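You operate a simulated robot arm through the tools that you are given. There is no shell and no other tool.

The job below is to be done with a simulated two-armed robot. You get a single attempt, and the scene is never put back.

TASK
Fill the rod's oil cup to between its lines, then push the cotter pin home and latch it.
Fine: use the black oil can, put it back and shut the lid. Set down upright: black oil can.

It is judged by the outcome, as a careful person would: the job done as asked, and still so three seconds after it is handed in. It fails if anything else is knocked over, pushed out of place, dropped, spilled or broken. A push-on lid holds only when it is set on centred and level and pressed home; a screw cap is set on level and turned clockwise until tight.

THE ROBOT
Two 7-joint arms with fingered hands on one trunk that stands fixed in place. Base frame: the origin is at the foot of the trunk, x ahead of it, y to its left, z up. Lengths are in cm, angles in rad, forces in N, time in s.
The left shoulder is at [6.9, 17.4, 100.9], the right one opposite. With the tool pointing down near the work surface each hand reaches from about 10 to 74 cm from the base axis, measured 20 degrees to its own side. Payload 3.8 kg a hand.
The TCP of each hand is the grasp point between the finger pads, 2.6 cm short of the fingertips. In the tool frame z runs along the fingers and y along their closing line. The gripper opens to 13.2 cm; its body begins 7.3 cm behind the TCP. The gripper is a hand of 3 fingers: y runs from the thumb to the fingers, the wrist lies at [0, 0, -22.4] in the tool frame, and closing takes about 1.5 s.
Orientation is told as [roll, pitch, yaw] about the base's x, y, z axes, in that order, counted from this pose: with the fingers straight down and closing along the base's y, the tool's x points along the base's -x, its y along +y and its z along -z.

THE INTERFACE
- The arms move only by the tool move_arm. It takes "left_motion", "right_motion" or both (then of equal length, played together; a hand with none holds still); each is a list of rows, each a list of 6 numbers: the shift along the base's x, y, z in cm, then the turn, a rotation vector about the base's x, y, z in degrees. In form: [[tx, ty, tz, wx, wy, wz], ...]. A call has 1 to 20 rows; each row is the pose to reach, as a shift and turn from the pose commanded when the call began. "left_hand" and "right_hand" are, for a hand that has rows, the opening in per cent of the stroke, from 0 (shut) to 100 (fully open), set as the call begins (left out, the last holds). Each row takes 0.2 s and may step no farther than 5 cm and 0.15 rad from the row before; otherwise, or with a gripper value out of range, the whole call is refused. A pose out of reach is approached as far as the arm can. The call stops where the force on the tool passes 40 N (or 10 N more than at its start, if that is more) or the arm is blocked; 0.2 s more then pass. The fingers move at their own pace (about 10.8 cm/s each) and stop on an object; they squeeze with about 27 N. The grip force told is the motor's: it shows also when the fingers shut on nothing. Time passes only in rows, and 0.2 s behind the last, so rows that repeat a pose let the fingers close. The reply holds the time, the measured pose of the TCP, the force on the tool along the base axes, the opening and the grip force, in the units named above and with some noise, with the torque about the TCP (base axes, N m) and any sound that the robot's microphone picked up.
- Cameras (640 x 400 px; columns grow to the right, rows downward): "scene" is now at [16.41, 3.65, 92.86]; the picture's right is [0.42, -0.91, 0.00], its down [0.09, 0.04, -0.99] and it looks along [0.90, 0.42, 0.10] (base axes); focal length 214 px, centre (320, 200). "left" rides on the left gripper at [-6.2, 0.3, -9.2] in its tool frame; the picture's right is [-0.05, -1.00, 0.00], its down [0.83, -0.04, -0.56] and it looks along [0.55, -0.03, 0.83] (tool axes); focal length 230 px, centre (320, 200). "right" rides on the right gripper at [6.2, 0.3, -9.2] in its tool frame; the picture's right is [-0.05, 1.00, 0.00], its down [-0.83, -0.04, -0.56] and it looks along [-0.55, -0.03, 0.83] (tool axes); focal length 230 px, centre (320, 200). There is no depth. A picture from a camera that has moved, and an enlarged one, comes with that camera's place and axes in the base frame and with its lens.
- get_image(camera): a new picture of that camera. The clock stands still meanwhile.
- move_column(by): moves the trunk up (or, below 0, down) by that many cm; the arms and the scene camera ride with it, the base frame stays. It gives what a move gives, with no picture.
- curl_fingers(finger1, finger2, thumb_bend, hand): sets how far each is bent, from 0 (flat) to 1 (curled in); at 0.3 the hand is open as for a grip, at 0.7 the pads meet at the TCP. One left out holds its place. A second passes; each finger stops where it meets its share of the squeeze, and holds until it gets a number again. A gripper value or a shape takes the hand back. It gives what a move gives, with no picture; readings hold the bend of each and the force on the fingers (four entries, about 0 where the hand has none), thumb and palm.
- grasp_type(shape, hand): the hand has 3 fingers and takes this shape, open, in about a second: jaw (thumb against the fingers, like two jaws); tri (thumb and two fingers); tip (a fingertip pinch); poke (one finger out to press); point (the index stretched); flat (the hand flat); cup (the hand cupped); fist (a fist). The gripper value then closes the fingers along that shape, each until it touches; the sizes above hold for jaw. It gives what a move gives, with no picture.
- aim_head(pan, tilt): turns the head with the scene camera to pan (to the left, within 1.047 rad either way) and tilt (down, from -0.506 to 1.204), counted from straight ahead of the robot (the tilt from the chest, where the trunk bows). It gives what a move gives.
- close_up(camera, box): a new picture of the part [left, top, right, bottom] of that camera's present view, enlarged. The clock stands still meanwhile.
- hand_in(): hands the job in; it is judged then, once.

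Nothing tells you positions but the pictures and the camera data. Unless the task says otherwise, let go and move clear before handing in.

The tools are called after "Request:" as name(argument=value, ...) on one line, values as JSON. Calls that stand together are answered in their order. move_arm: Moves the arms, as the interface text tells. Its arguments: {"type":"object","properties":{"left_motion":{"type":"array","items":{"type":"array","items":{"type":"number"}}},"left_hand":{"type":"number"},"right_motion":{"type":"array","items":{"type":"array","items":{"type":"number"}}},"right_hand":{"type":"number"}},"required":[]} The other tools are called the same way: move_column (by) moves the trunk up or down; grasp_type (shape, hand) gives the hand a shape; curl_fingers (finger1, finger2, thumb_bend, hand) moves the fingers one by one; aim_head (pan, tilt) turns the head that bears the scene camera; get_image (camera) takes a picture; close_up (camera, box) takes an enlarged picture of a part of a camera's view; hand_in () hands the job in.

At the start:

```text
time: 0.0
left_tcp_pos: [34.04, 27.72, 109.73]
left_tool_rot: [-0.002, -0.002, 0.001]
left_force: [0.0, 0.5, 0.6]
left_moment: [-0.04, 0.02, 0.01]
left_grip_width: 13.2
left_grasp_force: 0.0
left_shape: jaw
left_bend: [0.3, 0.3, 0.3]
left_finger forces: [0.0, 0.1, 0.0, 0.0, 0.0, 0.0]
right_tcp_pos: [43.18, -8.19, 107.26]
right_tool_rot: [-0.001, 0.001, 0.0]
right_force: [0.0, 0.8, 0.2]
right_moment: [-0.03, 0.03, 0.02]
right_grip_width: 13.22
right_grasp_force: 0.0
right_shape: jaw
right_bend: [0.3, 0.3, 0.3]
right_finger forces: [0.0, 0.0, 0.1, 0.0, 0.0, 0.1]
trunk travel left (down, up): [-31.9, 16.2]
head pan, tilt (commanded): [0.433, -0.103]
```

scene: 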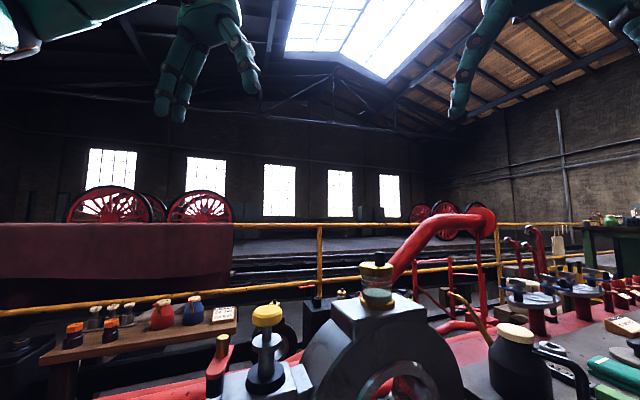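
right: 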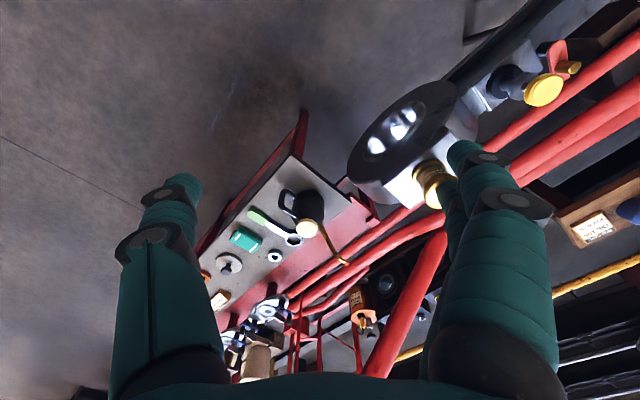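
left: 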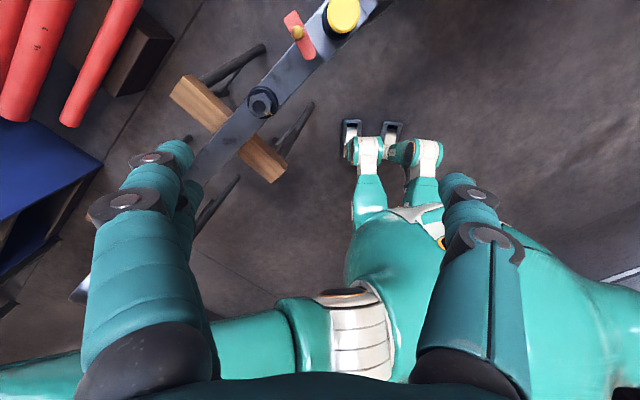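

I see a locomotive workshop with a connecting rod, an oil cup with brass, and a side bench with a black oil can. First I look around with the head tilted down to locate things.

Request:
aim_head(pan=0.2, tilt=0.6)

```text
time: 1.1
left_tcp_pos: [34.07, 27.77, 109.85]
left_tool_rot: [-0.001, -0.001, 0.001]
left_force: [0.2, 0.3, -0.5]
left_moment: [0.0, 0.0, 0.02]
left_grip_width: 13.2
left_grasp_force: 0.0
left_shape: jaw
left_bend: [0.3, 0.3, 0.3]
left_finger forces: [0.1, 0.0, 0.2, 0.0, 0.0, 0.1]
right_tcp_pos: [43.11, -8.3, 107.09]
right_tool_rot: [-0.001, 0.0, 0.0]
right_force: [0.5, -0.2, 0.0]
right_moment: [0.04, -0.01, 0.0]
right_grip_width: 13.2
right_grasp_force: 0.1
right_shape: jaw
right_bend: [0.3, 0.3, 0.3]
right_finger forces: [0.1, 0.0, 0.0, 0.1, 0.0, 0.1]
trunk travel left (down, up): [-31.9, 16.2]
head pan, tilt (commanded): [0.201, 0.6]
```

I've tilted the head down; now I take a picture from the scene camera to see the work area.

Request:
get_image(camera="scene")

Request:
close_up(camera="scene", box=[160, 100, 480, 300])

Request:
close_up(camera="scene", box=[320, 200, 640, 400])

```text
taken
camera scene: at [17.18, 1.77, 86.42], right [0.2, -0.98, 0.0], down [-0.55, -0.11, -0.83], along [0.81, 0.16, -0.56], focal length 214 px, centre (320, 200)
```

scene: 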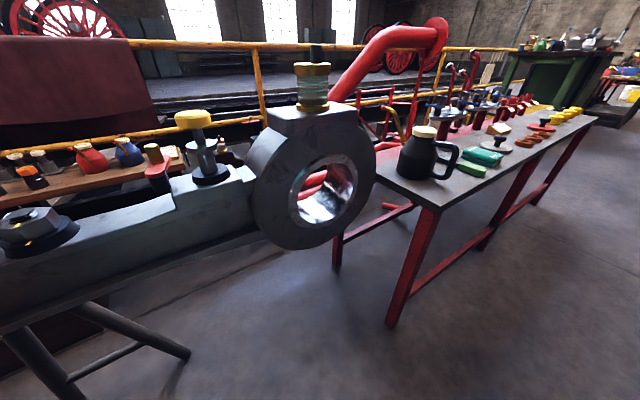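

```text
2.00 times, centred on (320, 200) of scene
camera zoom: at [17.18, 1.77, 86.42], right [0.2, -0.98, 0.0], down [-0.55, -0.11, -0.83], along [0.81, 0.16, -0.56], focal length 429 px, centre (320, 200)
```

zoom: 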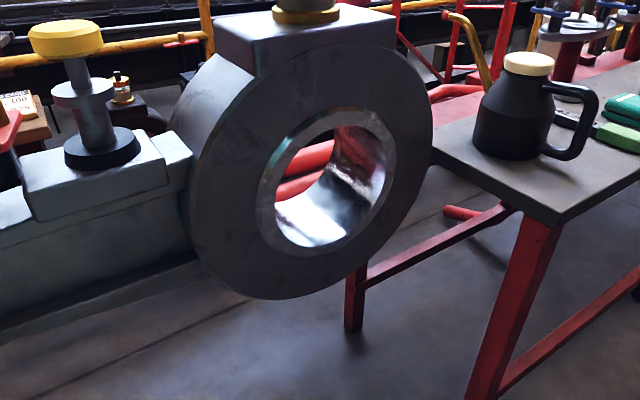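

```text
2.00 times, centred on (480, 300) of scene
camera zoom: at [17.18, 1.77, 86.42], right [0.2, -0.98, 0.0], down [-0.55, -0.11, -0.83], along [0.81, 0.16, -0.56], focal length 429 px, centre (0, 0)
```

zoom: 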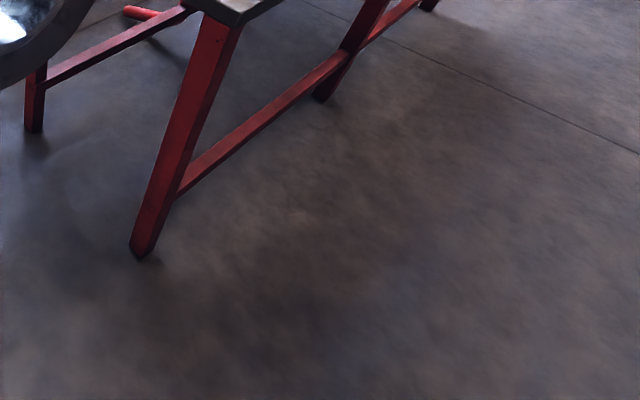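

The rod with its big end sits ahead; a glass-and-brass oil cup is on top of it, a yellow-knobbed part at left on the rod may be the cotter, and the black oil can is on the bench at the right. I zoom in on each.

Request:
close_up(camera="scene", box=[270, 30, 370, 120])

Request:
close_up(camera="scene", box=[130, 90, 270, 190])

Request:
close_up(camera="scene", box=[380, 100, 520, 190])

Request:
close_up(camera="scene", box=[0, 130, 180, 260])

```text
4.44 times, centred on (320, 75) of scene
camera zoom: at [17.18, 1.77, 86.42], right [0.2, -0.98, 0.0], down [-0.55, -0.11, -0.83], along [0.81, 0.16, -0.56], focal length 953 px, centre (320, 756)
```

zoom: 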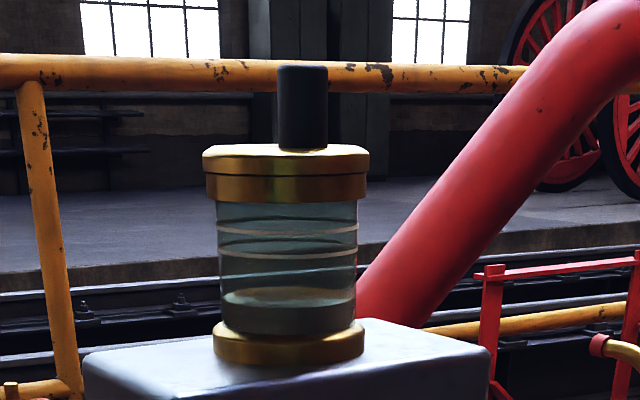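

```text
4.00 times, centred on (200, 140) of scene
camera zoom: at [17.18, 1.77, 86.42], right [0.2, -0.98, 0.0], down [-0.55, -0.11, -0.83], along [0.81, 0.16, -0.56], focal length 858 px, centre (800, 440)
```

zoom: 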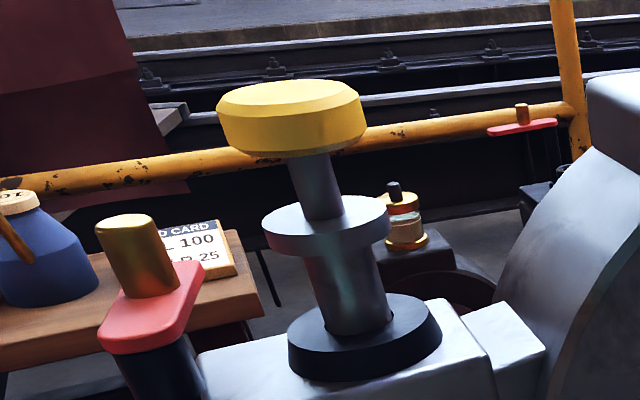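

```text
4.44 times, centred on (450, 145) of scene
camera zoom: at [17.18, 1.77, 86.42], right [0.2, -0.98, 0.0], down [-0.55, -0.11, -0.83], along [0.81, 0.16, -0.56], focal length 953 px, centre (-258, 444)
```

zoom: 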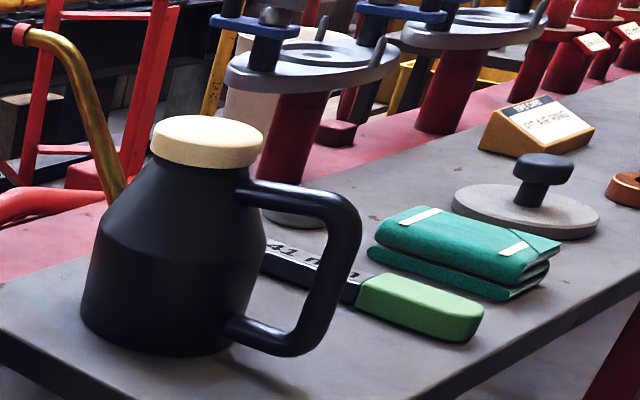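

```text
3.08 times, centred on (90, 195) of scene
camera zoom: at [17.18, 1.77, 86.42], right [0.2, -0.98, 0.0], down [-0.55, -0.11, -0.83], along [0.81, 0.16, -0.56], focal length 660 px, centre (1028, 215)
```

zoom: 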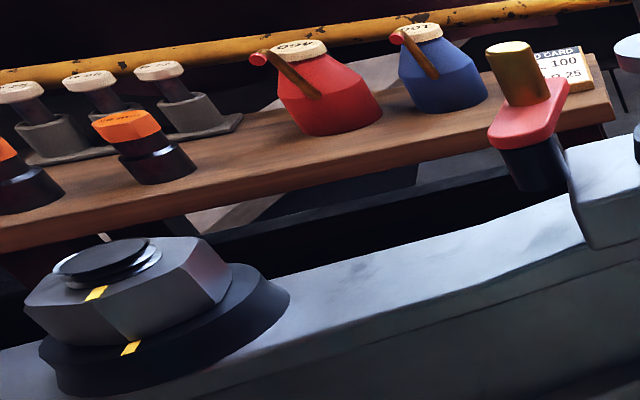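

The cup sits near (53, 10), lid top about z 85; the black can near (74, -13) with lid top near z 71. I look closer with the wrist camera for an overhead view.

Request:
close_up(camera="right", box=[380, 60, 640, 220])

Request:
close_up(camera="right", box=[200, 150, 400, 380])

Request:
close_up(camera="left", box=[160, 0, 400, 150])

```text
2.46 times, centred on (510, 140) of right
camera zoom: at [37.05, -7.79, 116.64], right [0.05, 1.0, 0.0], down [0.83, -0.04, 0.56], along [0.55, -0.03, -0.83], focal length 566 px, centre (-148, 348)
```

zoom: 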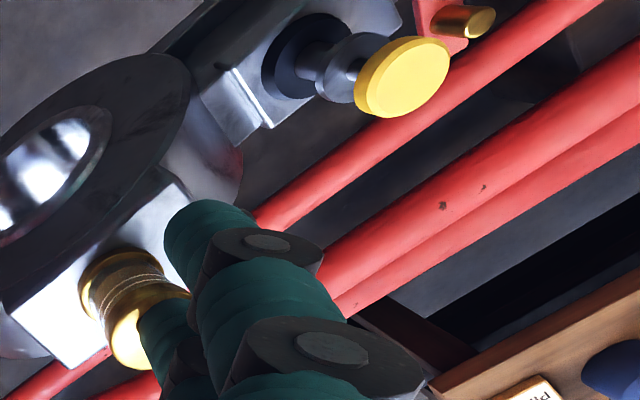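

```text
1.74 times, centred on (300, 265) of right
camera zoom: at [37.05, -7.79, 116.64], right [0.05, 1.0, 0.0], down [0.83, -0.04, 0.56], along [0.55, -0.03, -0.83], focal length 400 px, centre (355, 87)
```

zoom: 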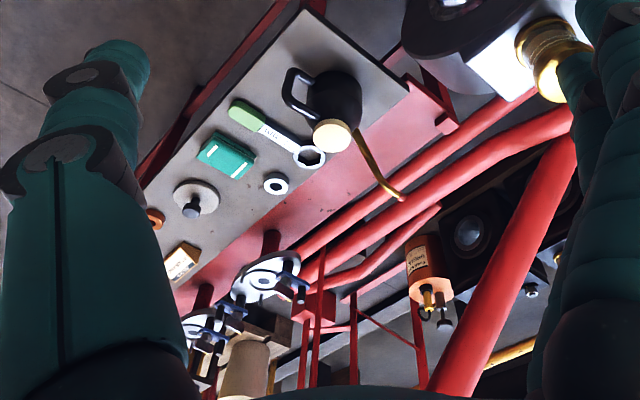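

```text
2.67 times, centred on (280, 75) of left
camera zoom: at [40.2, 28.12, 119.1], right [0.05, -1.0, 0.0], down [-0.83, -0.04, 0.55], along [-0.55, -0.03, -0.83], focal length 614 px, centre (427, 533)
```

zoom: 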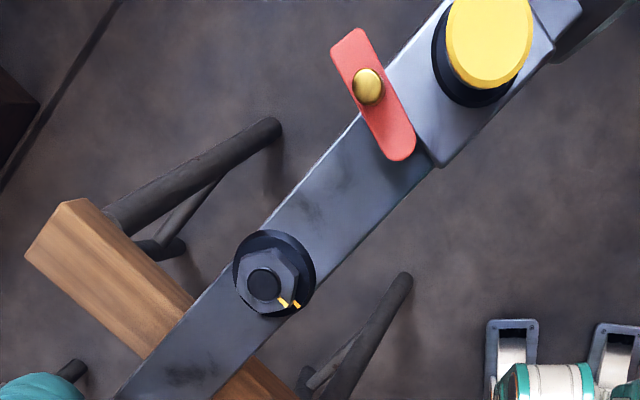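

The rod runs from lower left to the big end; cotter's yellow knob near (42, 24, 80), latch knob near (39.6, 29, 77). I raise the trunk for a better overhead look.

Request:
move_column(by=15)

Request:
aim_head(pan=0.3, tilt=0.85)

Request:
get_image(camera="scene")

```text
time: 2.8
left_tcp_pos: [34.16, 27.8, 124.63]
left_tool_rot: [0.001, 0.001, 0.001]
left_force: [-0.1, 0.1, -1.2]
left_moment: [-0.01, 0.02, -0.01]
left_grip_width: 13.18
left_grasp_force: 0.0
left_shape: jaw
left_bend: [0.3, 0.3, 0.3]
left_finger forces: [0.0, 0.0, 0.0, 0.1, 0.0, 0.0]
right_tcp_pos: [43.23, -8.17, 122.11]
right_tool_rot: [-0.001, 0.0, -0.001]
right_force: [0.2, -0.5, 0.0]
right_moment: [0.01, 0.01, 0.0]
right_grip_width: 13.19
right_grasp_force: 0.1
right_shape: jaw
right_bend: [0.3, 0.3, 0.3]
right_finger forces: [0.1, 0.0, 0.0, 0.0, 0.1, 0.0]
trunk travel left (down, up): [-46.9, 1.2]
head pan, tilt (commanded): [0.201, 0.6]
```

```text
time: 3.6
left_tcp_pos: [34.08, 27.77, 124.81]
left_tool_rot: [0.0, -0.001, 0.0]
left_force: [0.6, 0.3, 0.9]
left_moment: [-0.02, 0.03, 0.0]
left_grip_width: 13.21
left_grasp_force: 0.1
left_shape: jaw
left_bend: [0.3, 0.3, 0.3]
left_finger forces: [0.0, 0.0, 0.0, 0.0, 0.0, 0.0]
right_tcp_pos: [43.13, -8.19, 122.21]
right_tool_rot: [0.0, -0.001, 0.002]
right_force: [0.4, -0.1, 0.1]
right_moment: [0.02, -0.02, 0.01]
right_grip_width: 13.18
right_grasp_force: 0.1
right_shape: jaw
right_bend: [0.3, 0.3, 0.3]
right_finger forces: [0.0, 0.0, 0.0, 0.1, 0.0, 0.0]
trunk travel left (down, up): [-46.9, 1.2]
head pan, tilt (commanded): [0.3, 0.85]
```

```text
taken
camera scene: at [17.98, 2.31, 102.5], right [0.3, -0.96, 0.0], down [-0.72, -0.22, -0.66], along [0.63, 0.2, -0.75], focal length 214 px, centre (320, 200)
```

scene: 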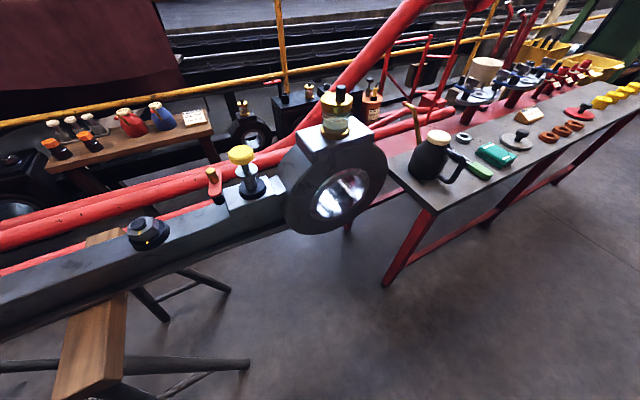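

I can now see the whole area from above. I zoom in on the oil cup, the cotter/latch, and the can.

Request:
close_up(camera="scene", box=[296, 70, 376, 145])

Request:
close_up(camera="scene", box=[190, 130, 290, 215])

Request:
close_up(camera="scene", box=[385, 90, 505, 200])

Request:
close_up(camera="scene", box=[160, 90, 220, 140])

```text
5.33 times, centred on (336, 108) of scene
camera zoom: at [17.98, 2.31, 102.5], right [0.3, -0.96, 0.0], down [-0.72, -0.22, -0.66], along [0.63, 0.2, -0.75], focal length 1144 px, centre (235, 693)
```

zoom: 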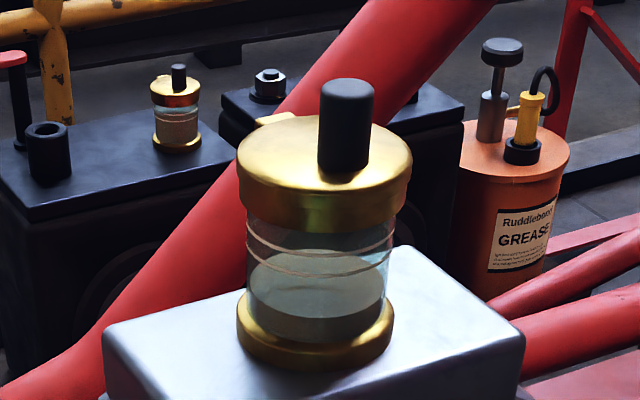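

```text
4.71 times, centred on (240, 172) of scene
camera zoom: at [17.98, 2.31, 102.5], right [0.3, -0.96, 0.0], down [-0.72, -0.22, -0.66], along [0.63, 0.2, -0.75], focal length 1009 px, centre (696, 329)
```

zoom: 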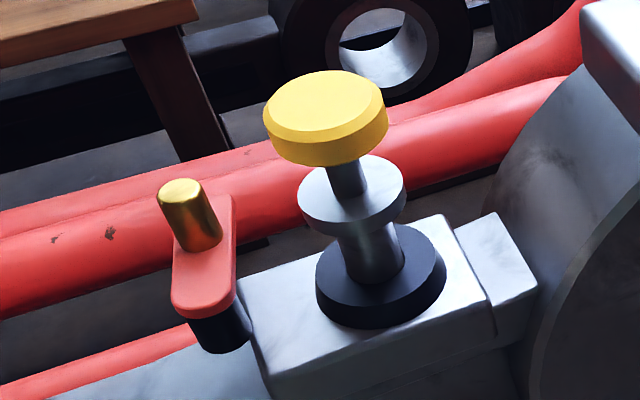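

```text
3.64 times, centred on (445, 145) of scene
camera zoom: at [17.98, 2.31, 102.5], right [0.3, -0.96, 0.0], down [-0.72, -0.22, -0.66], along [0.63, 0.2, -0.75], focal length 780 px, centre (-134, 400)
```

zoom: 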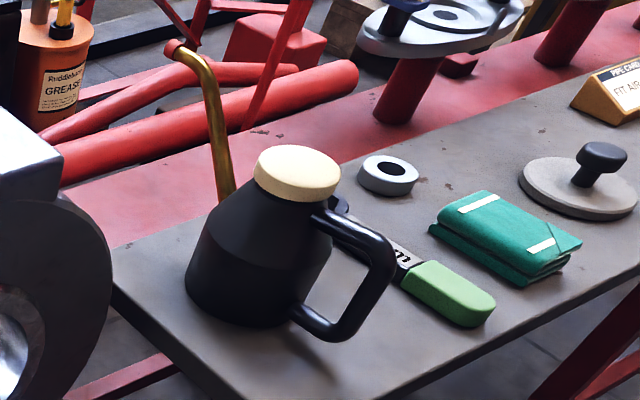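

```text
8.00 times, centred on (190, 115) of scene
camera zoom: at [17.98, 2.31, 102.5], right [0.3, -0.96, 0.0], down [-0.72, -0.22, -0.66], along [0.63, 0.2, -0.75], focal length 1716 px, centre (1360, 880)
```

zoom: 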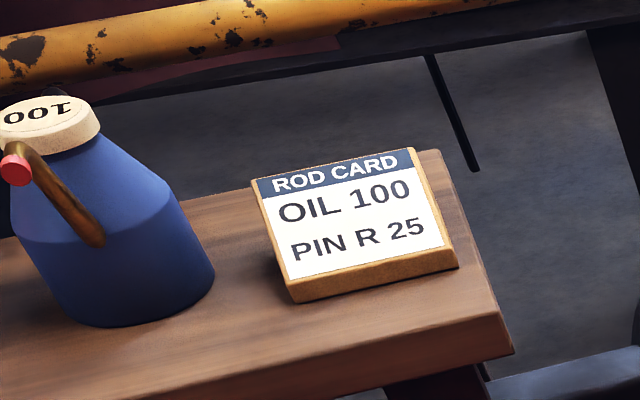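

I see the cup's brass lid with an off-centre black peg and what looks like a hinge at its far-left side; the ROD CARD reads OIL 100 / PIN R 25. I lower the trunk back and bring the right wrist camera over the cup for a closer look.

Request:
move_column(by=-15)

Request:
move_arm(right_motion=[[0, 4, 0, 0, 0, 0], [0, 8, 0, 0, 0, 0], [0, 10, 0, 0, 0, 0]])

Request:
get_image(camera="right")

```text
time: 5.3
left_tcp_pos: [34.05, 27.77, 109.82]
left_tool_rot: [-0.001, -0.003, 0.0]
left_force: [-1.1, 1.2, 0.0]
left_moment: [0.01, 0.03, 0.01]
left_grip_width: 13.2
left_grasp_force: 0.0
left_shape: jaw
left_bend: [0.3, 0.3, 0.3]
left_finger forces: [0.0, 0.0, 0.1, 0.0, 0.0, 0.1]
right_tcp_pos: [43.16, -8.28, 107.29]
right_tool_rot: [0.0, -0.003, 0.0]
right_force: [0.4, -0.1, 0.6]
right_moment: [0.01, 0.01, 0.01]
right_grip_width: 13.2
right_grasp_force: 0.0
right_shape: jaw
right_bend: [0.3, 0.3, 0.3]
right_finger forces: [0.0, 0.0, 0.0, 0.0, 0.0, 0.1]
trunk travel left (down, up): [-31.9, 16.2]
head pan, tilt (commanded): [0.3, 0.85]
```

```text
time: 6.1
left_tcp_pos: [34.04, 27.69, 109.62]
left_tool_rot: [-0.002, -0.003, -0.001]
left_force: [-0.2, 0.4, 0.8]
left_moment: [0.0, -0.01, -0.01]
left_grip_width: 13.2
left_grasp_force: 0.0
left_shape: jaw
left_bend: [0.3, 0.3, 0.3]
left_finger forces: [0.0, 0.0, 0.1, 0.0, 0.0, 0.1]
right_tcp_pos: [43.21, 2.07, 107.43]
right_tool_rot: [0.001, 0.0, -0.002]
right_force: [0.0, -0.3, 0.0]
right_moment: [0.0, 0.02, 0.01]
right_grip_width: 13.19
right_grasp_force: 0.1
right_shape: jaw
right_bend: [0.3, 0.3, 0.3]
right_finger forces: [0.0, 0.0, 0.1, 0.0, 0.0, 0.0]
trunk travel left (down, up): [-31.9, 16.2]
head pan, tilt (commanded): [0.3, 0.85]
```

```text
taken
camera right: at [37.04, 2.36, 116.82], right [0.05, 1.0, 0.0], down [0.83, -0.04, 0.56], along [0.56, -0.03, -0.83], focal length 230 px, centre (320, 200)
```

right: 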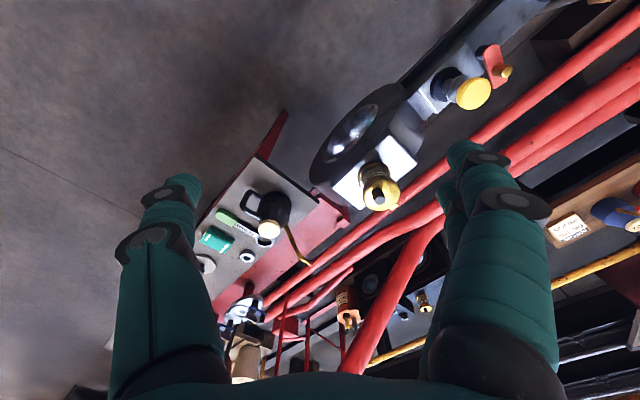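

The right wrist camera now sees cup, cotter, latch and can between its fingers; I zoom in on each.

Request:
close_up(camera="right", box=[330, 130, 430, 220])

Request:
close_up(camera="right", box=[200, 170, 330, 290])

Request:
close_up(camera="right", box=[400, 30, 540, 130])

```text
4.44 times, centred on (380, 175) of right
camera zoom: at [37.04, 2.36, 116.82], right [0.05, 1.0, 0.0], down [0.83, -0.04, 0.56], along [0.56, -0.03, -0.83], focal length 1022 px, centre (53, 311)
```

zoom: 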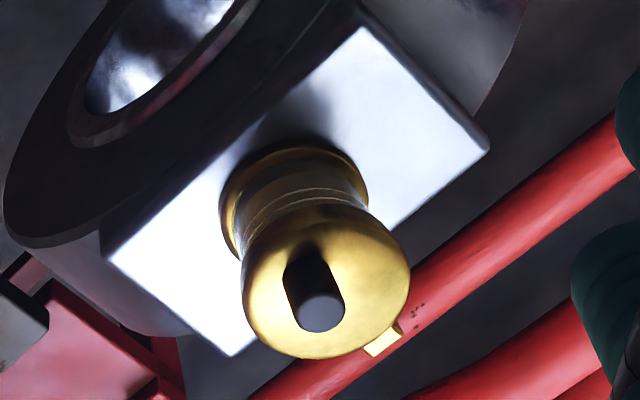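

```text
3.33 times, centred on (265, 230) of right
camera zoom: at [37.04, 2.36, 116.82], right [0.05, 1.0, 0.0], down [0.83, -0.04, 0.56], along [0.56, -0.03, -0.83], focal length 767 px, centre (503, 100)
```

zoom: 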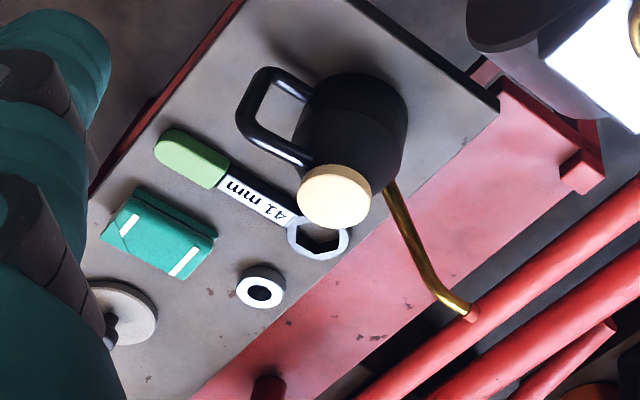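

```text
4.00 times, centred on (470, 80) of right
camera zoom: at [37.04, 2.36, 116.82], right [0.05, 1.0, 0.0], down [0.83, -0.04, 0.56], along [0.56, -0.03, -0.83], focal length 920 px, centre (-280, 680)
```

zoom: 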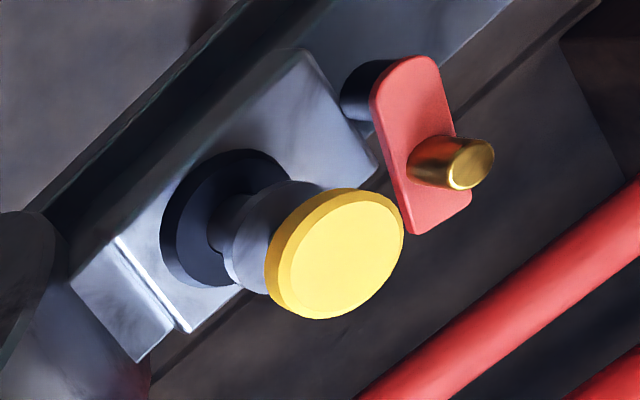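

I have triangulated: cup centre about (57.8, 11.4), lid top z≈84.7 with hinge toward (+x,+y); can at (77.3, -13.4) with handle toward the robot's right-near side; latch pivot near (39.2, 29.8, 72.9), knob (41.8, 31.6). I now look at my own hand to learn the finger geometry.

Request:
aim_head(pan=0.1, tilt=-0.3)

Request:
get_image(camera="scene")

Request:
grasp_type(shape="tip", hand="left")

Request:
get_image(camera="left")

Request:
get_image(camera="scene")

```text
time: 7.5
left_tcp_pos: [34.14, 27.77, 109.69]
left_tool_rot: [0.0, -0.003, 0.001]
left_force: [-0.3, 0.4, -0.3]
left_moment: [-0.02, 0.0, 0.02]
left_grip_width: 13.19
left_grasp_force: 0.0
left_shape: jaw
left_bend: [0.3, 0.3, 0.3]
left_finger forces: [0.1, 0.1, 0.0, 0.0, 0.0, 0.0]
right_tcp_pos: [43.17, 1.94, 107.37]
right_tool_rot: [-0.002, 0.001, 0.0]
right_force: [-0.6, 0.7, -0.3]
right_moment: [-0.03, 0.01, -0.01]
right_grip_width: 13.21
right_grasp_force: 0.0
right_shape: jaw
right_bend: [0.3, 0.3, 0.3]
right_finger forces: [0.1, 0.0, 0.0, 0.2, 0.1, 0.0]
trunk travel left (down, up): [-31.9, 16.2]
head pan, tilt (commanded): [0.099, -0.3]
```

```text
taken
camera scene: at [16.34, 0.78, 94.48], right [0.1, -0.99, 0.0], down [0.29, 0.03, -0.96], along [0.95, 0.1, 0.29], focal length 214 px, centre (320, 200)
```

scene: 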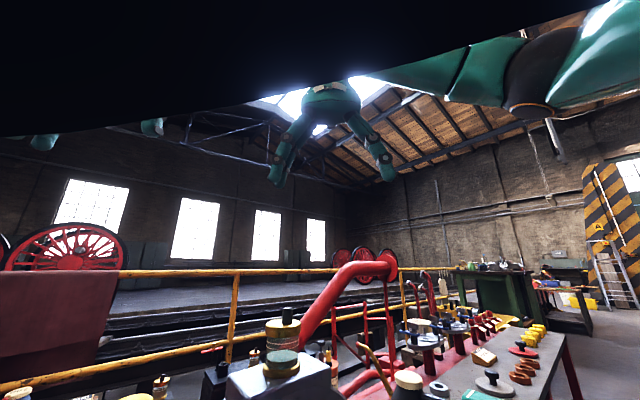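

```text
time: 8.4
left_tcp_pos: [34.14, 27.8, 109.74]
left_tool_rot: [0.001, -0.002, -0.001]
left_force: [-0.2, 0.6, 0.9]
left_moment: [0.01, 0.02, -0.02]
left_grip_width: 13.2
left_grasp_force: 0.0
left_shape: tip
left_bend: [0.3, 0.3, 0.3]
left_finger forces: [0.0, 0.1, 0.1, 0.0, 0.0, 0.0]
right_tcp_pos: [43.15, 1.86, 107.49]
right_tool_rot: [-0.001, 0.0, 0.0]
right_force: [0.7, 0.4, -0.6]
right_moment: [-0.02, 0.0, 0.01]
right_grip_width: 13.22
right_grasp_force: 0.1
right_shape: jaw
right_bend: [0.3, 0.3, 0.3]
right_finger forces: [0.1, 0.1, 0.1, 0.0, 0.0, 0.0]
trunk travel left (down, up): [-31.9, 16.2]
head pan, tilt (commanded): [0.099, -0.3]
```

```text
taken
camera left: at [40.2, 28.12, 119.1], right [0.05, -1.0, 0.0], down [-0.83, -0.04, 0.55], along [-0.55, -0.03, -0.83], focal length 230 px, centre (320, 200)
```

left: 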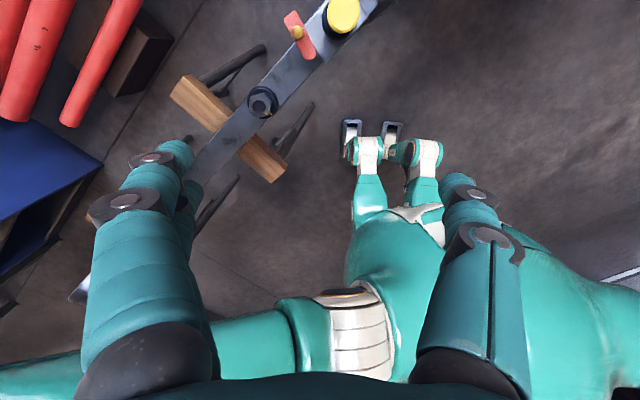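

```text
taken
camera scene: at [16.34, 0.78, 94.49], right [0.1, -1.0, 0.0], down [0.29, 0.03, -0.96], along [0.95, 0.09, 0.3], focal length 214 px, centre (320, 200)
```

scene: 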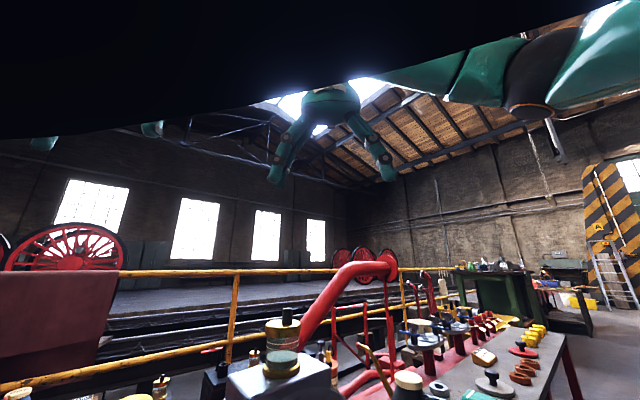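

I see the hand's two parallel fingers opposite a thumb. From this low head angle the oil cup is also visible nearly side-on, so I zoom there to read the lines.

Request:
close_up(camera="scene", box=[255, 300, 315, 385])

Request:
close_up(camera="scene", box=[250, 70, 410, 190])

```text
4.71 times, centred on (285, 342) of scene
camera zoom: at [16.34, 0.78, 94.49], right [0.1, -1.0, 0.0], down [0.29, 0.03, -0.96], along [0.95, 0.09, 0.3], focal length 1009 px, centre (485, -471)
```

zoom: 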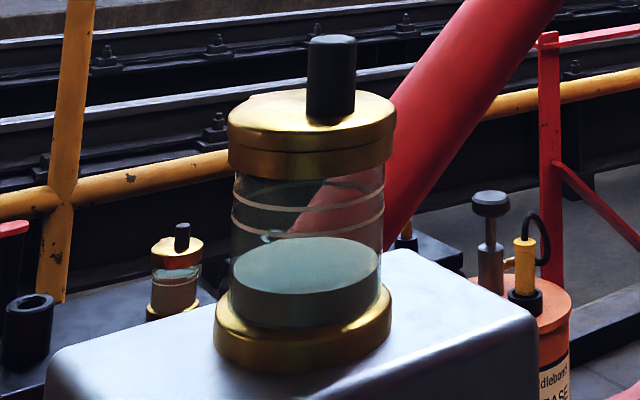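

```text
3.33 times, centred on (330, 130) of scene
camera zoom: at [16.34, 0.78, 94.49], right [0.1, -1.0, 0.0], down [0.29, 0.03, -0.96], along [0.95, 0.09, 0.3], focal length 715 px, centre (287, 433)
```

zoom: 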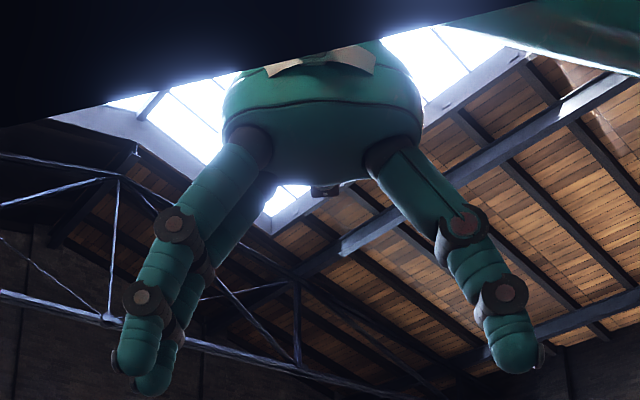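

I can see oil low in the glass and two white rings higher up (target between them). Next I try the "point" shape on the left hand to see where the stretched finger lies.

Request:
grasp_type(shape="point", hand="left")

Request:
get_image(camera="left")

Request:
aim_head(pan=0.6, tilt=-0.3)

Request:
get_image(camera="scene")

```text
time: 9.3
left_tcp_pos: [34.09, 27.78, 109.71]
left_tool_rot: [0.0, -0.001, 0.0]
left_force: [0.5, -0.5, 0.7]
left_moment: [0.01, -0.01, -0.02]
left_grip_width: 0.0
left_grasp_force: 0.1
left_shape: point
left_bend: [0.14, 1.0, 0.49]
left_finger forces: [0.0, 0.0, 0.1, 0.0, 0.0, 0.0]
right_tcp_pos: [43.13, 1.83, 107.33]
right_tool_rot: [-0.001, 0.001, -0.001]
right_force: [-0.2, 0.0, 0.5]
right_moment: [-0.02, 0.02, 0.01]
right_grip_width: 13.2
right_grasp_force: 0.1
right_shape: jaw
right_bend: [0.3, 0.3, 0.3]
right_finger forces: [0.0, 0.1, 0.1, 0.1, 0.0, 0.1]
trunk travel left (down, up): [-31.9, 16.2]
head pan, tilt (commanded): [0.099, -0.3]
```

```text
taken
camera left: at [40.19, 28.12, 119.1], right [0.05, -1.0, 0.0], down [-0.83, -0.04, 0.55], along [-0.55, -0.03, -0.83], focal length 230 px, centre (320, 200)
```

left: 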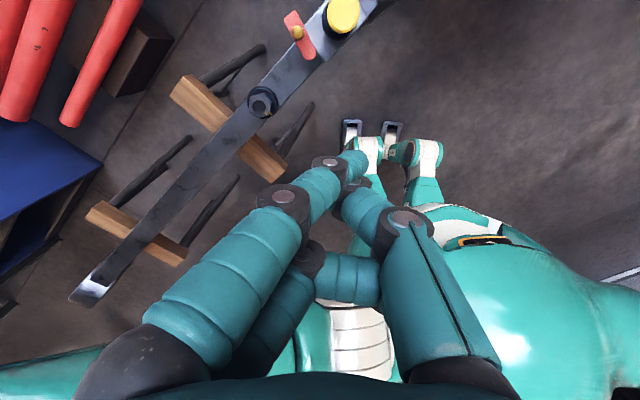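

```text
time: 10.2
left_tcp_pos: [34.12, 27.65, 109.74]
left_tool_rot: [-0.001, -0.003, -0.001]
left_force: [-0.8, 0.3, 0.1]
left_moment: [0.01, -0.02, -0.02]
left_grip_width: 0.0
left_grasp_force: 0.1
left_shape: point
left_bend: [0.15, 1.0, 0.5]
left_finger forces: [0.0, 0.0, 0.0, 0.1, 0.1, 0.0]
right_tcp_pos: [43.09, 1.8, 107.35]
right_tool_rot: [0.001, 0.0, -0.001]
right_force: [-0.4, 0.2, -0.4]
right_moment: [0.02, 0.0, -0.01]
right_grip_width: 13.21
right_grasp_force: 0.0
right_shape: jaw
right_bend: [0.3, 0.3, 0.3]
right_finger forces: [0.1, 0.1, 0.0, 0.0, 0.0, 0.1]
trunk travel left (down, up): [-31.9, 16.2]
head pan, tilt (commanded): [0.6, -0.3]
```

```text
taken
camera scene: at [15.01, 4.43, 94.49], right [0.56, -0.83, 0.0], down [0.24, 0.17, -0.96], along [0.79, 0.54, 0.3], focal length 214 px, centre (320, 200)
```

scene: 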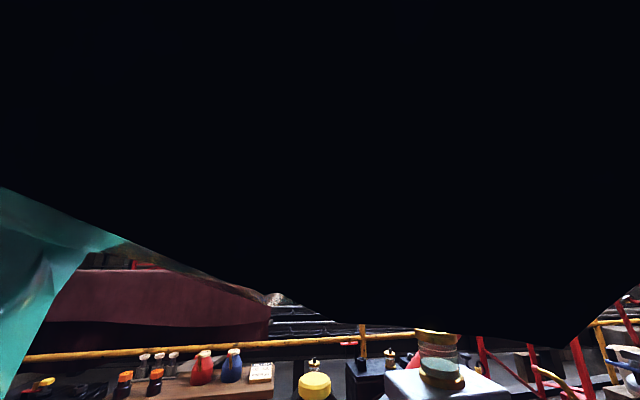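

The pointing finger's geometry is awkward, so I'll pinch the lid's peg with the left hand in jaw shape, coming from the left along the rod (hinge-axis direction), then roll the lid open. I first set the left hand back to jaw and move the right hand aside.

Request:
grasp_type(shape="jaw", hand="left")

Request:
move_arm(right_motion=[[-2, -4, 0, 0, 0, 0], [-4, -8, 0, 0, 0, 0], [-6, -12, 0, 0, 0, 0]])

Request:
move_arm(left_motion=[[2.3, -1.6, -1.2, -2, -4.7, -4.2], [4.5, -3.2, -2.4, -3.9, -9.5, -8.4], [6.8, -4.8, -3.6, -5.9, -14.2, -12.6], [9, -6.4, -4.8, -7.8, -18.9, -16.8], [11.3, -8.1, -6, -9.8, -23.7, -21], [13.6, -9.7, -7.2, -11.8, -28.4, -25.2], [15.8, -11.3, -8.4, -13.7, -33.1, -29.4], [18.1, -12.9, -9.6, -15.7, -37.8, -33.6], [20.3, -14.5, -10.8, -17.6, -42.6, -37.8], [22.6, -16.1, -12, -19.6, -47.3, -42]], left_hand=60)

Request:
aim_head(pan=0.25, tilt=0.3)

Request:
get_image(camera="scene")

Request:
get_image(camera="left")

Request:
get_image(camera="right")

```text
time: 11.1
left_tcp_pos: [34.06, 27.87, 109.79]
left_tool_rot: [0.001, -0.002, 0.0]
left_force: [-0.6, -0.5, -0.4]
left_moment: [0.0, -0.01, -0.01]
left_grip_width: 9.53
left_grasp_force: 0.0
left_shape: jaw
left_bend: [0.3, 0.83, 0.3]
left_finger forces: [0.1, 0.0, 0.1, 0.1, 0.0, 0.0]
right_tcp_pos: [43.35, 1.85, 107.32]
right_tool_rot: [0.001, 0.0, 0.0]
right_force: [-0.2, 0.1, -0.6]
right_moment: [-0.01, -0.03, 0.0]
right_grip_width: 13.2
right_grasp_force: 0.1
right_shape: jaw
right_bend: [0.3, 0.3, 0.3]
right_finger forces: [0.0, 0.0, 0.1, 0.0, 0.1, 0.0]
trunk travel left (down, up): [-31.9, 16.2]
head pan, tilt (commanded): [0.6, -0.3]
```

```text
time: 11.9
left_tcp_pos: [33.95, 27.67, 109.81]
left_tool_rot: [0.0, -0.002, 0.0]
left_force: [0.0, -0.2, 0.7]
left_moment: [0.02, -0.01, -0.05]
left_grip_width: 9.48
left_grasp_force: 0.2
left_shape: jaw
left_bend: [0.3, 0.82, 0.3]
left_finger forces: [0.0, 0.0, 0.1, 0.1, 0.1, 0.0]
right_tcp_pos: [37.06, -10.38, 107.35]
right_tool_rot: [0.0, 0.002, 0.0]
right_force: [-0.1, -0.4, 0.6]
right_moment: [-0.02, -0.01, -0.01]
right_grip_width: 13.18
right_grasp_force: 0.0
right_shape: jaw
right_bend: [0.3, 0.3, 0.3]
right_finger forces: [0.0, 0.1, 0.1, 0.0, 0.0, 0.0]
trunk travel left (down, up): [-31.9, 16.2]
head pan, tilt (commanded): [0.6, -0.3]
```

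```text
time: 14.1
left_tcp_pos: [56.75, 11.61, 97.76]
left_tool_rot: [-0.003, -0.874, -0.784]
left_force: [0.2, 0.3, 0.4]
left_moment: [0.01, 0.0, 0.02]
left_grip_width: 3.09
left_grasp_force: 0.0
left_shape: jaw
left_bend: [0.71, 0.83, 0.71]
left_finger forces: [0.0, 0.1, 0.0, 0.1, 0.1, 0.1]
right_tcp_pos: [37.35, -10.3, 107.21]
right_tool_rot: [-0.002, 0.0, 0.001]
right_force: [0.5, -0.4, -0.2]
right_moment: [-0.03, -0.02, 0.01]
right_grip_width: 13.22
right_grasp_force: 0.1
right_shape: jaw
right_bend: [0.3, 0.3, 0.3]
right_finger forces: [0.0, 0.0, 0.0, 0.0, 0.0, 0.0]
trunk travel left (down, up): [-31.9, 16.2]
head pan, tilt (commanded): [0.6, -0.3]
```

```text
time: 15.1
left_tcp_pos: [56.73, 11.59, 97.79]
left_tool_rot: [-0.003, -0.874, -0.782]
left_force: [0.7, 0.1, -0.1]
left_moment: [-0.03, -0.03, 0.01]
left_grip_width: 3.07
left_grasp_force: 0.2
left_shape: jaw
left_bend: [0.71, 0.84, 0.71]
left_finger forces: [0.0, 0.0, 0.0, 0.1, 0.0, 0.0]
right_tcp_pos: [37.2, -10.33, 107.21]
right_tool_rot: [0.001, 0.001, 0.0]
right_force: [-0.1, 0.1, 1.3]
right_moment: [-0.01, -0.01, 0.0]
right_grip_width: 13.19
right_grasp_force: 0.0
right_shape: jaw
right_bend: [0.3, 0.3, 0.3]
right_finger forces: [0.1, 0.1, 0.0, 0.1, 0.0, 0.0]
trunk travel left (down, up): [-31.9, 16.2]
head pan, tilt (commanded): [0.25, 0.3]
```

```text
taken
camera scene: at [17.56, 2.31, 89.17], right [0.25, -0.97, 0.0], down [-0.29, -0.07, -0.96], along [0.93, 0.24, -0.29], focal length 214 px, centre (320, 200)
```

scene: 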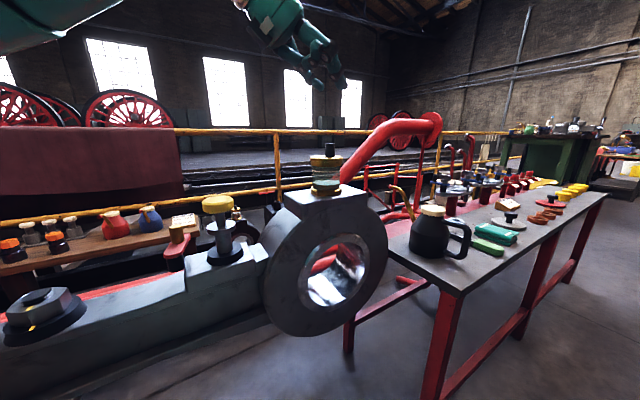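

```text
taken
camera left: at [54.66, 14.0, 108.56], right [-0.68, -0.73, 0.04], down [-0.71, 0.65, -0.28], along [0.18, -0.22, -0.96], focal length 230 px, centre (320, 200)
```

left: 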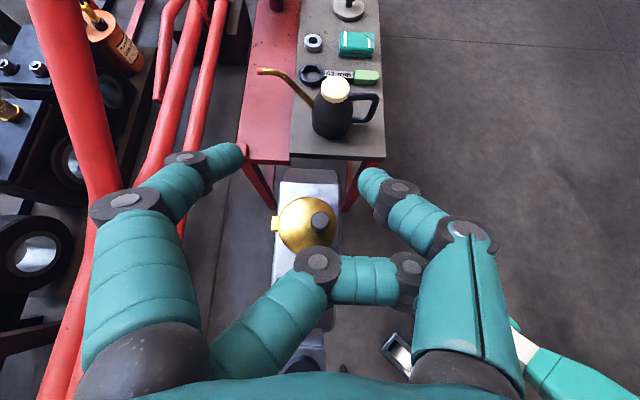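

```text
taken
camera right: at [31.06, -9.96, 116.71], right [0.05, 1.0, 0.0], down [0.83, -0.04, 0.56], along [0.55, -0.03, -0.83], focal length 230 px, centre (320, 200)
```

right: 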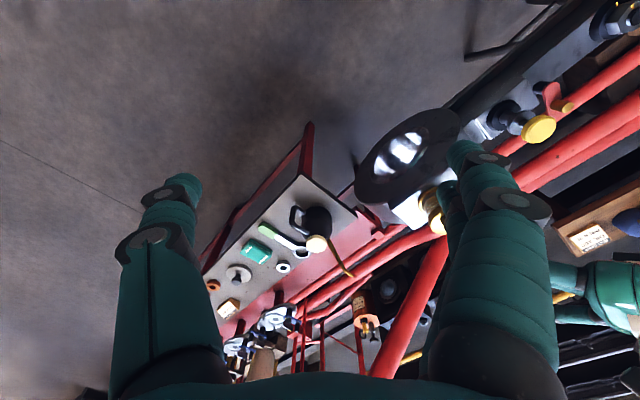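

The wrist view from above confirms hinge at (60.4, 13.9), lid centre about (58.3, 11.4), peg about (57.1, 10.5). But left finger 2 has stayed curled against the thumb, so I reopen the hand finger by finger.

Request:
curl_fingers(hand="left", finger1=0.2, finger2=0.83, thumb_bend=0.1)

Request:
curl_fingers(hand="left", finger1=0.3, finger2=0.3, thumb_bend=0.1)

Request:
get_image(camera="left")

```text
time: 16.1
left_tcp_pos: [56.62, 11.42, 97.82]
left_tool_rot: [-0.001, -0.872, -0.783]
left_force: [0.6, 0.3, 0.1]
left_moment: [0.01, -0.02, 0.0]
left_grip_width: 15.32
left_grasp_force: 0.0
left_shape: fingers
left_bend: [0.2, 0.83, 0.16]
left_finger forces: [0.1, 0.0, 0.0, 0.0, 0.1, 0.1]
right_tcp_pos: [37.16, -10.25, 107.3]
right_tool_rot: [0.0, -0.001, -0.001]
right_force: [-0.2, 0.3, 0.2]
right_moment: [-0.01, 0.02, -0.02]
right_grip_width: 13.19
right_grasp_force: 0.1
right_shape: jaw
right_bend: [0.3, 0.3, 0.3]
right_finger forces: [0.0, 0.0, 0.1, 0.1, 0.1, 0.0]
trunk travel left (down, up): [-31.9, 16.2]
head pan, tilt (commanded): [0.25, 0.3]
```

```text
time: 17.1
left_tcp_pos: [56.66, 11.59, 97.79]
left_tool_rot: [-0.002, -0.874, -0.784]
left_force: [-0.7, -0.1, 0.8]
left_moment: [0.0, 0.02, 0.01]
left_grip_width: 14.55
left_grasp_force: 0.0
left_shape: fingers
left_bend: [0.3, 0.82, 0.16]
left_finger forces: [0.1, 0.0, 0.1, 0.1, 0.0, 0.0]
right_tcp_pos: [37.25, -10.29, 107.24]
right_tool_rot: [-0.001, 0.0, 0.001]
right_force: [-0.5, -0.1, -0.8]
right_moment: [0.03, -0.02, 0.0]
right_grip_width: 13.17
right_grasp_force: 0.0
right_shape: jaw
right_bend: [0.3, 0.3, 0.3]
right_finger forces: [0.0, 0.1, 0.1, 0.0, 0.0, 0.0]
trunk travel left (down, up): [-31.9, 16.2]
head pan, tilt (commanded): [0.25, 0.3]
```

```text
taken
camera left: at [54.68, 14.0, 108.54], right [-0.68, -0.73, 0.04], down [-0.71, 0.65, -0.28], along [0.18, -0.22, -0.96], focal length 230 px, centre (320, 200)
```

left: 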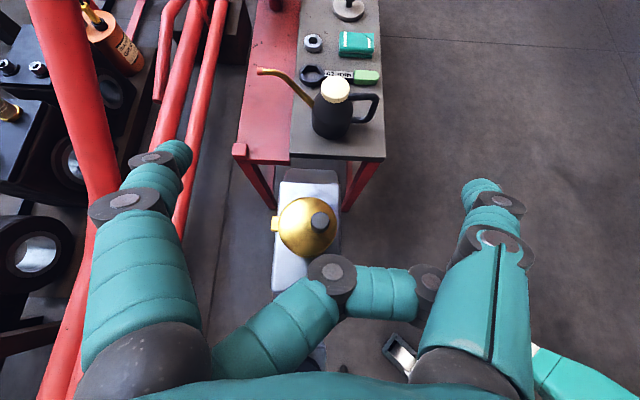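

Finger 2 seems hooked on the thumb. I curl it fully in first while the thumb goes flat, and then open it.

Request:
curl_fingers(hand="left", finger1=0.3, finger2=1.0, thumb_bend=0.3)

Request:
curl_fingers(hand="left", thumb_bend=0.0)

Request:
curl_fingers(hand="left", finger2=0.3)

Request:
get_image(camera="left")

```text
time: 18.1
left_tcp_pos: [56.64, 11.52, 97.82]
left_tool_rot: [0.0, -0.873, -0.784]
left_force: [0.7, 0.1, 0.4]
left_moment: [-0.01, 0.02, 0.03]
left_grip_width: 12.69
left_grasp_force: 0.0
left_shape: fingers
left_bend: [0.3, 0.88, 0.3]
left_finger forces: [0.0, 0.0, 0.1, 0.0, 0.0, 0.0]
right_tcp_pos: [37.11, -10.3, 107.16]
right_tool_rot: [0.001, 0.0, -0.002]
right_force: [0.4, -1.3, 0.0]
right_moment: [0.01, -0.01, 0.0]
right_grip_width: 13.18
right_grasp_force: 0.1
right_shape: jaw
right_bend: [0.3, 0.3, 0.3]
right_finger forces: [0.1, 0.0, 0.0, 0.1, 0.0, 0.1]
trunk travel left (down, up): [-31.9, 16.2]
head pan, tilt (commanded): [0.25, 0.3]
```

```text
time: 19.1
left_tcp_pos: [56.71, 11.58, 97.8]
left_tool_rot: [-0.003, -0.874, -0.783]
left_force: [-0.3, 1.1, -0.4]
left_moment: [-0.02, 0.02, 0.0]
left_grip_width: 14.5
left_grasp_force: 0.2
left_shape: fingers
left_bend: [0.3, 0.86, 0.16]
left_finger forces: [0.0, 0.1, 0.1, 0.0, 0.1, 0.1]
right_tcp_pos: [37.16, -10.42, 107.26]
right_tool_rot: [0.001, 0.001, -0.002]
right_force: [-0.4, 0.6, -0.4]
right_moment: [0.03, 0.0, 0.01]
right_grip_width: 13.17
right_grasp_force: 0.0
right_shape: jaw
right_bend: [0.3, 0.3, 0.3]
right_finger forces: [0.0, 0.0, 0.0, 0.0, 0.1, 0.0]
trunk travel left (down, up): [-31.9, 16.2]
head pan, tilt (commanded): [0.25, 0.3]
```

```text
time: 20.1
left_tcp_pos: [56.6, 11.53, 97.74]
left_tool_rot: [-0.001, -0.872, -0.783]
left_force: [-0.7, -0.2, 0.1]
left_moment: [0.0, -0.02, 0.01]
left_grip_width: 14.92
left_grasp_force: 0.1
left_shape: fingers
left_bend: [0.3, 0.81, 0.12]
left_finger forces: [0.1, 0.0, 0.1, 0.0, 0.1, 0.0]
right_tcp_pos: [37.17, -10.45, 107.19]
right_tool_rot: [-0.002, -0.001, 0.0]
right_force: [-0.2, 0.4, 0.5]
right_moment: [0.0, -0.01, 0.02]
right_grip_width: 13.17
right_grasp_force: 0.1
right_shape: jaw
right_bend: [0.3, 0.3, 0.3]
right_finger forces: [0.1, 0.1, 0.0, 0.0, 0.0, 0.0]
trunk travel left (down, up): [-31.9, 16.2]
head pan, tilt (commanded): [0.25, 0.3]
```

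```text
taken
camera left: at [54.68, 14.0, 108.54], right [-0.68, -0.73, 0.04], down [-0.71, 0.65, -0.28], along [0.18, -0.22, -0.96], focal length 230 px, centre (320, 200)
```

left: 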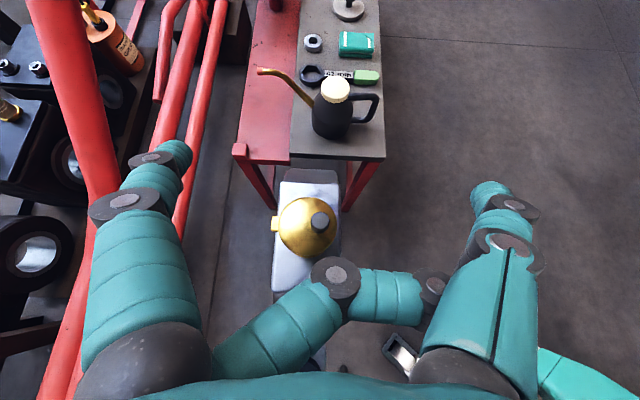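

The finger's tip is hooked behind the thumb. I go back to the pointing shape (finger 2 fully in) and then open the thumb first with finger 2 held in.

Request:
grasp_type(shape="fist", hand="left")

Request:
get_image(camera="left")

```text
time: 21.0
left_tcp_pos: [56.66, 11.48, 97.82]
left_tool_rot: [-0.001, -0.872, -0.786]
left_force: [-0.4, -0.4, -0.2]
left_moment: [0.02, 0.0, 0.0]
left_grip_width: 0.02
left_grasp_force: 0.0
left_shape: fist
left_bend: [1.0, 1.0, 0.54]
left_finger forces: [0.1, 0.0, 0.0, 0.1, 0.0, 0.0]
right_tcp_pos: [37.19, -10.21, 107.15]
right_tool_rot: [0.0, 0.0, 0.0]
right_force: [0.6, 0.8, -0.6]
right_moment: [0.0, -0.03, 0.0]
right_grip_width: 13.17
right_grasp_force: 0.1
right_shape: jaw
right_bend: [0.3, 0.3, 0.3]
right_finger forces: [0.0, 0.0, 0.0, 0.0, 0.1, 0.1]
trunk travel left (down, up): [-31.9, 16.2]
head pan, tilt (commanded): [0.25, 0.3]
```

```text
taken
camera left: at [54.68, 14.0, 108.54], right [-0.68, -0.73, 0.04], down [-0.71, 0.65, -0.28], along [0.18, -0.22, -0.96], focal length 230 px, centre (320, 200)
```

left: 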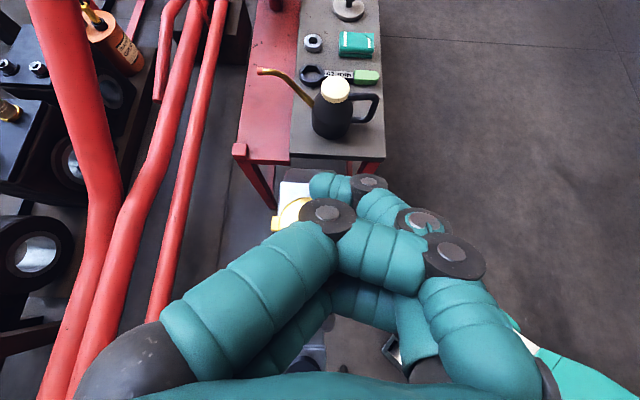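

The fist shows the fingers passing on both sides of the thumb. I keep the thumb bent in and open finger 1, then finger 2, before the thumb.

Request:
curl_fingers(hand="left", finger1=0.3, finger2=0.3, thumb_bend=0.7)

Request:
get_image(camera="left")

```text
time: 22.0
left_tcp_pos: [56.77, 11.52, 97.81]
left_tool_rot: [-0.002, -0.874, -0.784]
left_force: [0.0, -0.4, 0.4]
left_moment: [0.0, -0.01, -0.01]
left_grip_width: 7.19
left_grasp_force: 0.0
left_shape: fingers
left_bend: [1.0, 0.96, 0.7]
left_finger forces: [0.0, 0.0, 0.0, 0.0, 0.1, 0.1]
right_tcp_pos: [37.2, -10.4, 107.29]
right_tool_rot: [0.001, -0.001, -0.001]
right_force: [-0.1, -0.5, -0.4]
right_moment: [-0.04, -0.04, -0.01]
right_grip_width: 13.21
right_grasp_force: 0.1
right_shape: jaw
right_bend: [0.3, 0.3, 0.3]
right_finger forces: [0.0, 0.0, 0.0, 0.1, 0.1, 0.0]
trunk travel left (down, up): [-31.9, 16.2]
head pan, tilt (commanded): [0.25, 0.3]
```

```text
taken
camera left: at [54.68, 14.0, 108.54], right [-0.68, -0.73, 0.04], down [-0.71, 0.65, -0.28], along [0.18, -0.22, -0.96], focal length 230 px, centre (320, 200)
```

left: 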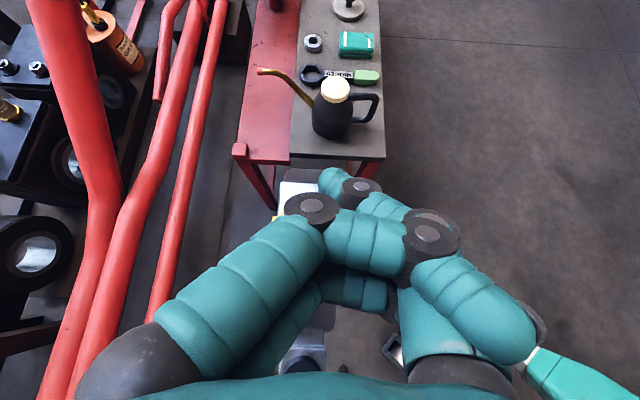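

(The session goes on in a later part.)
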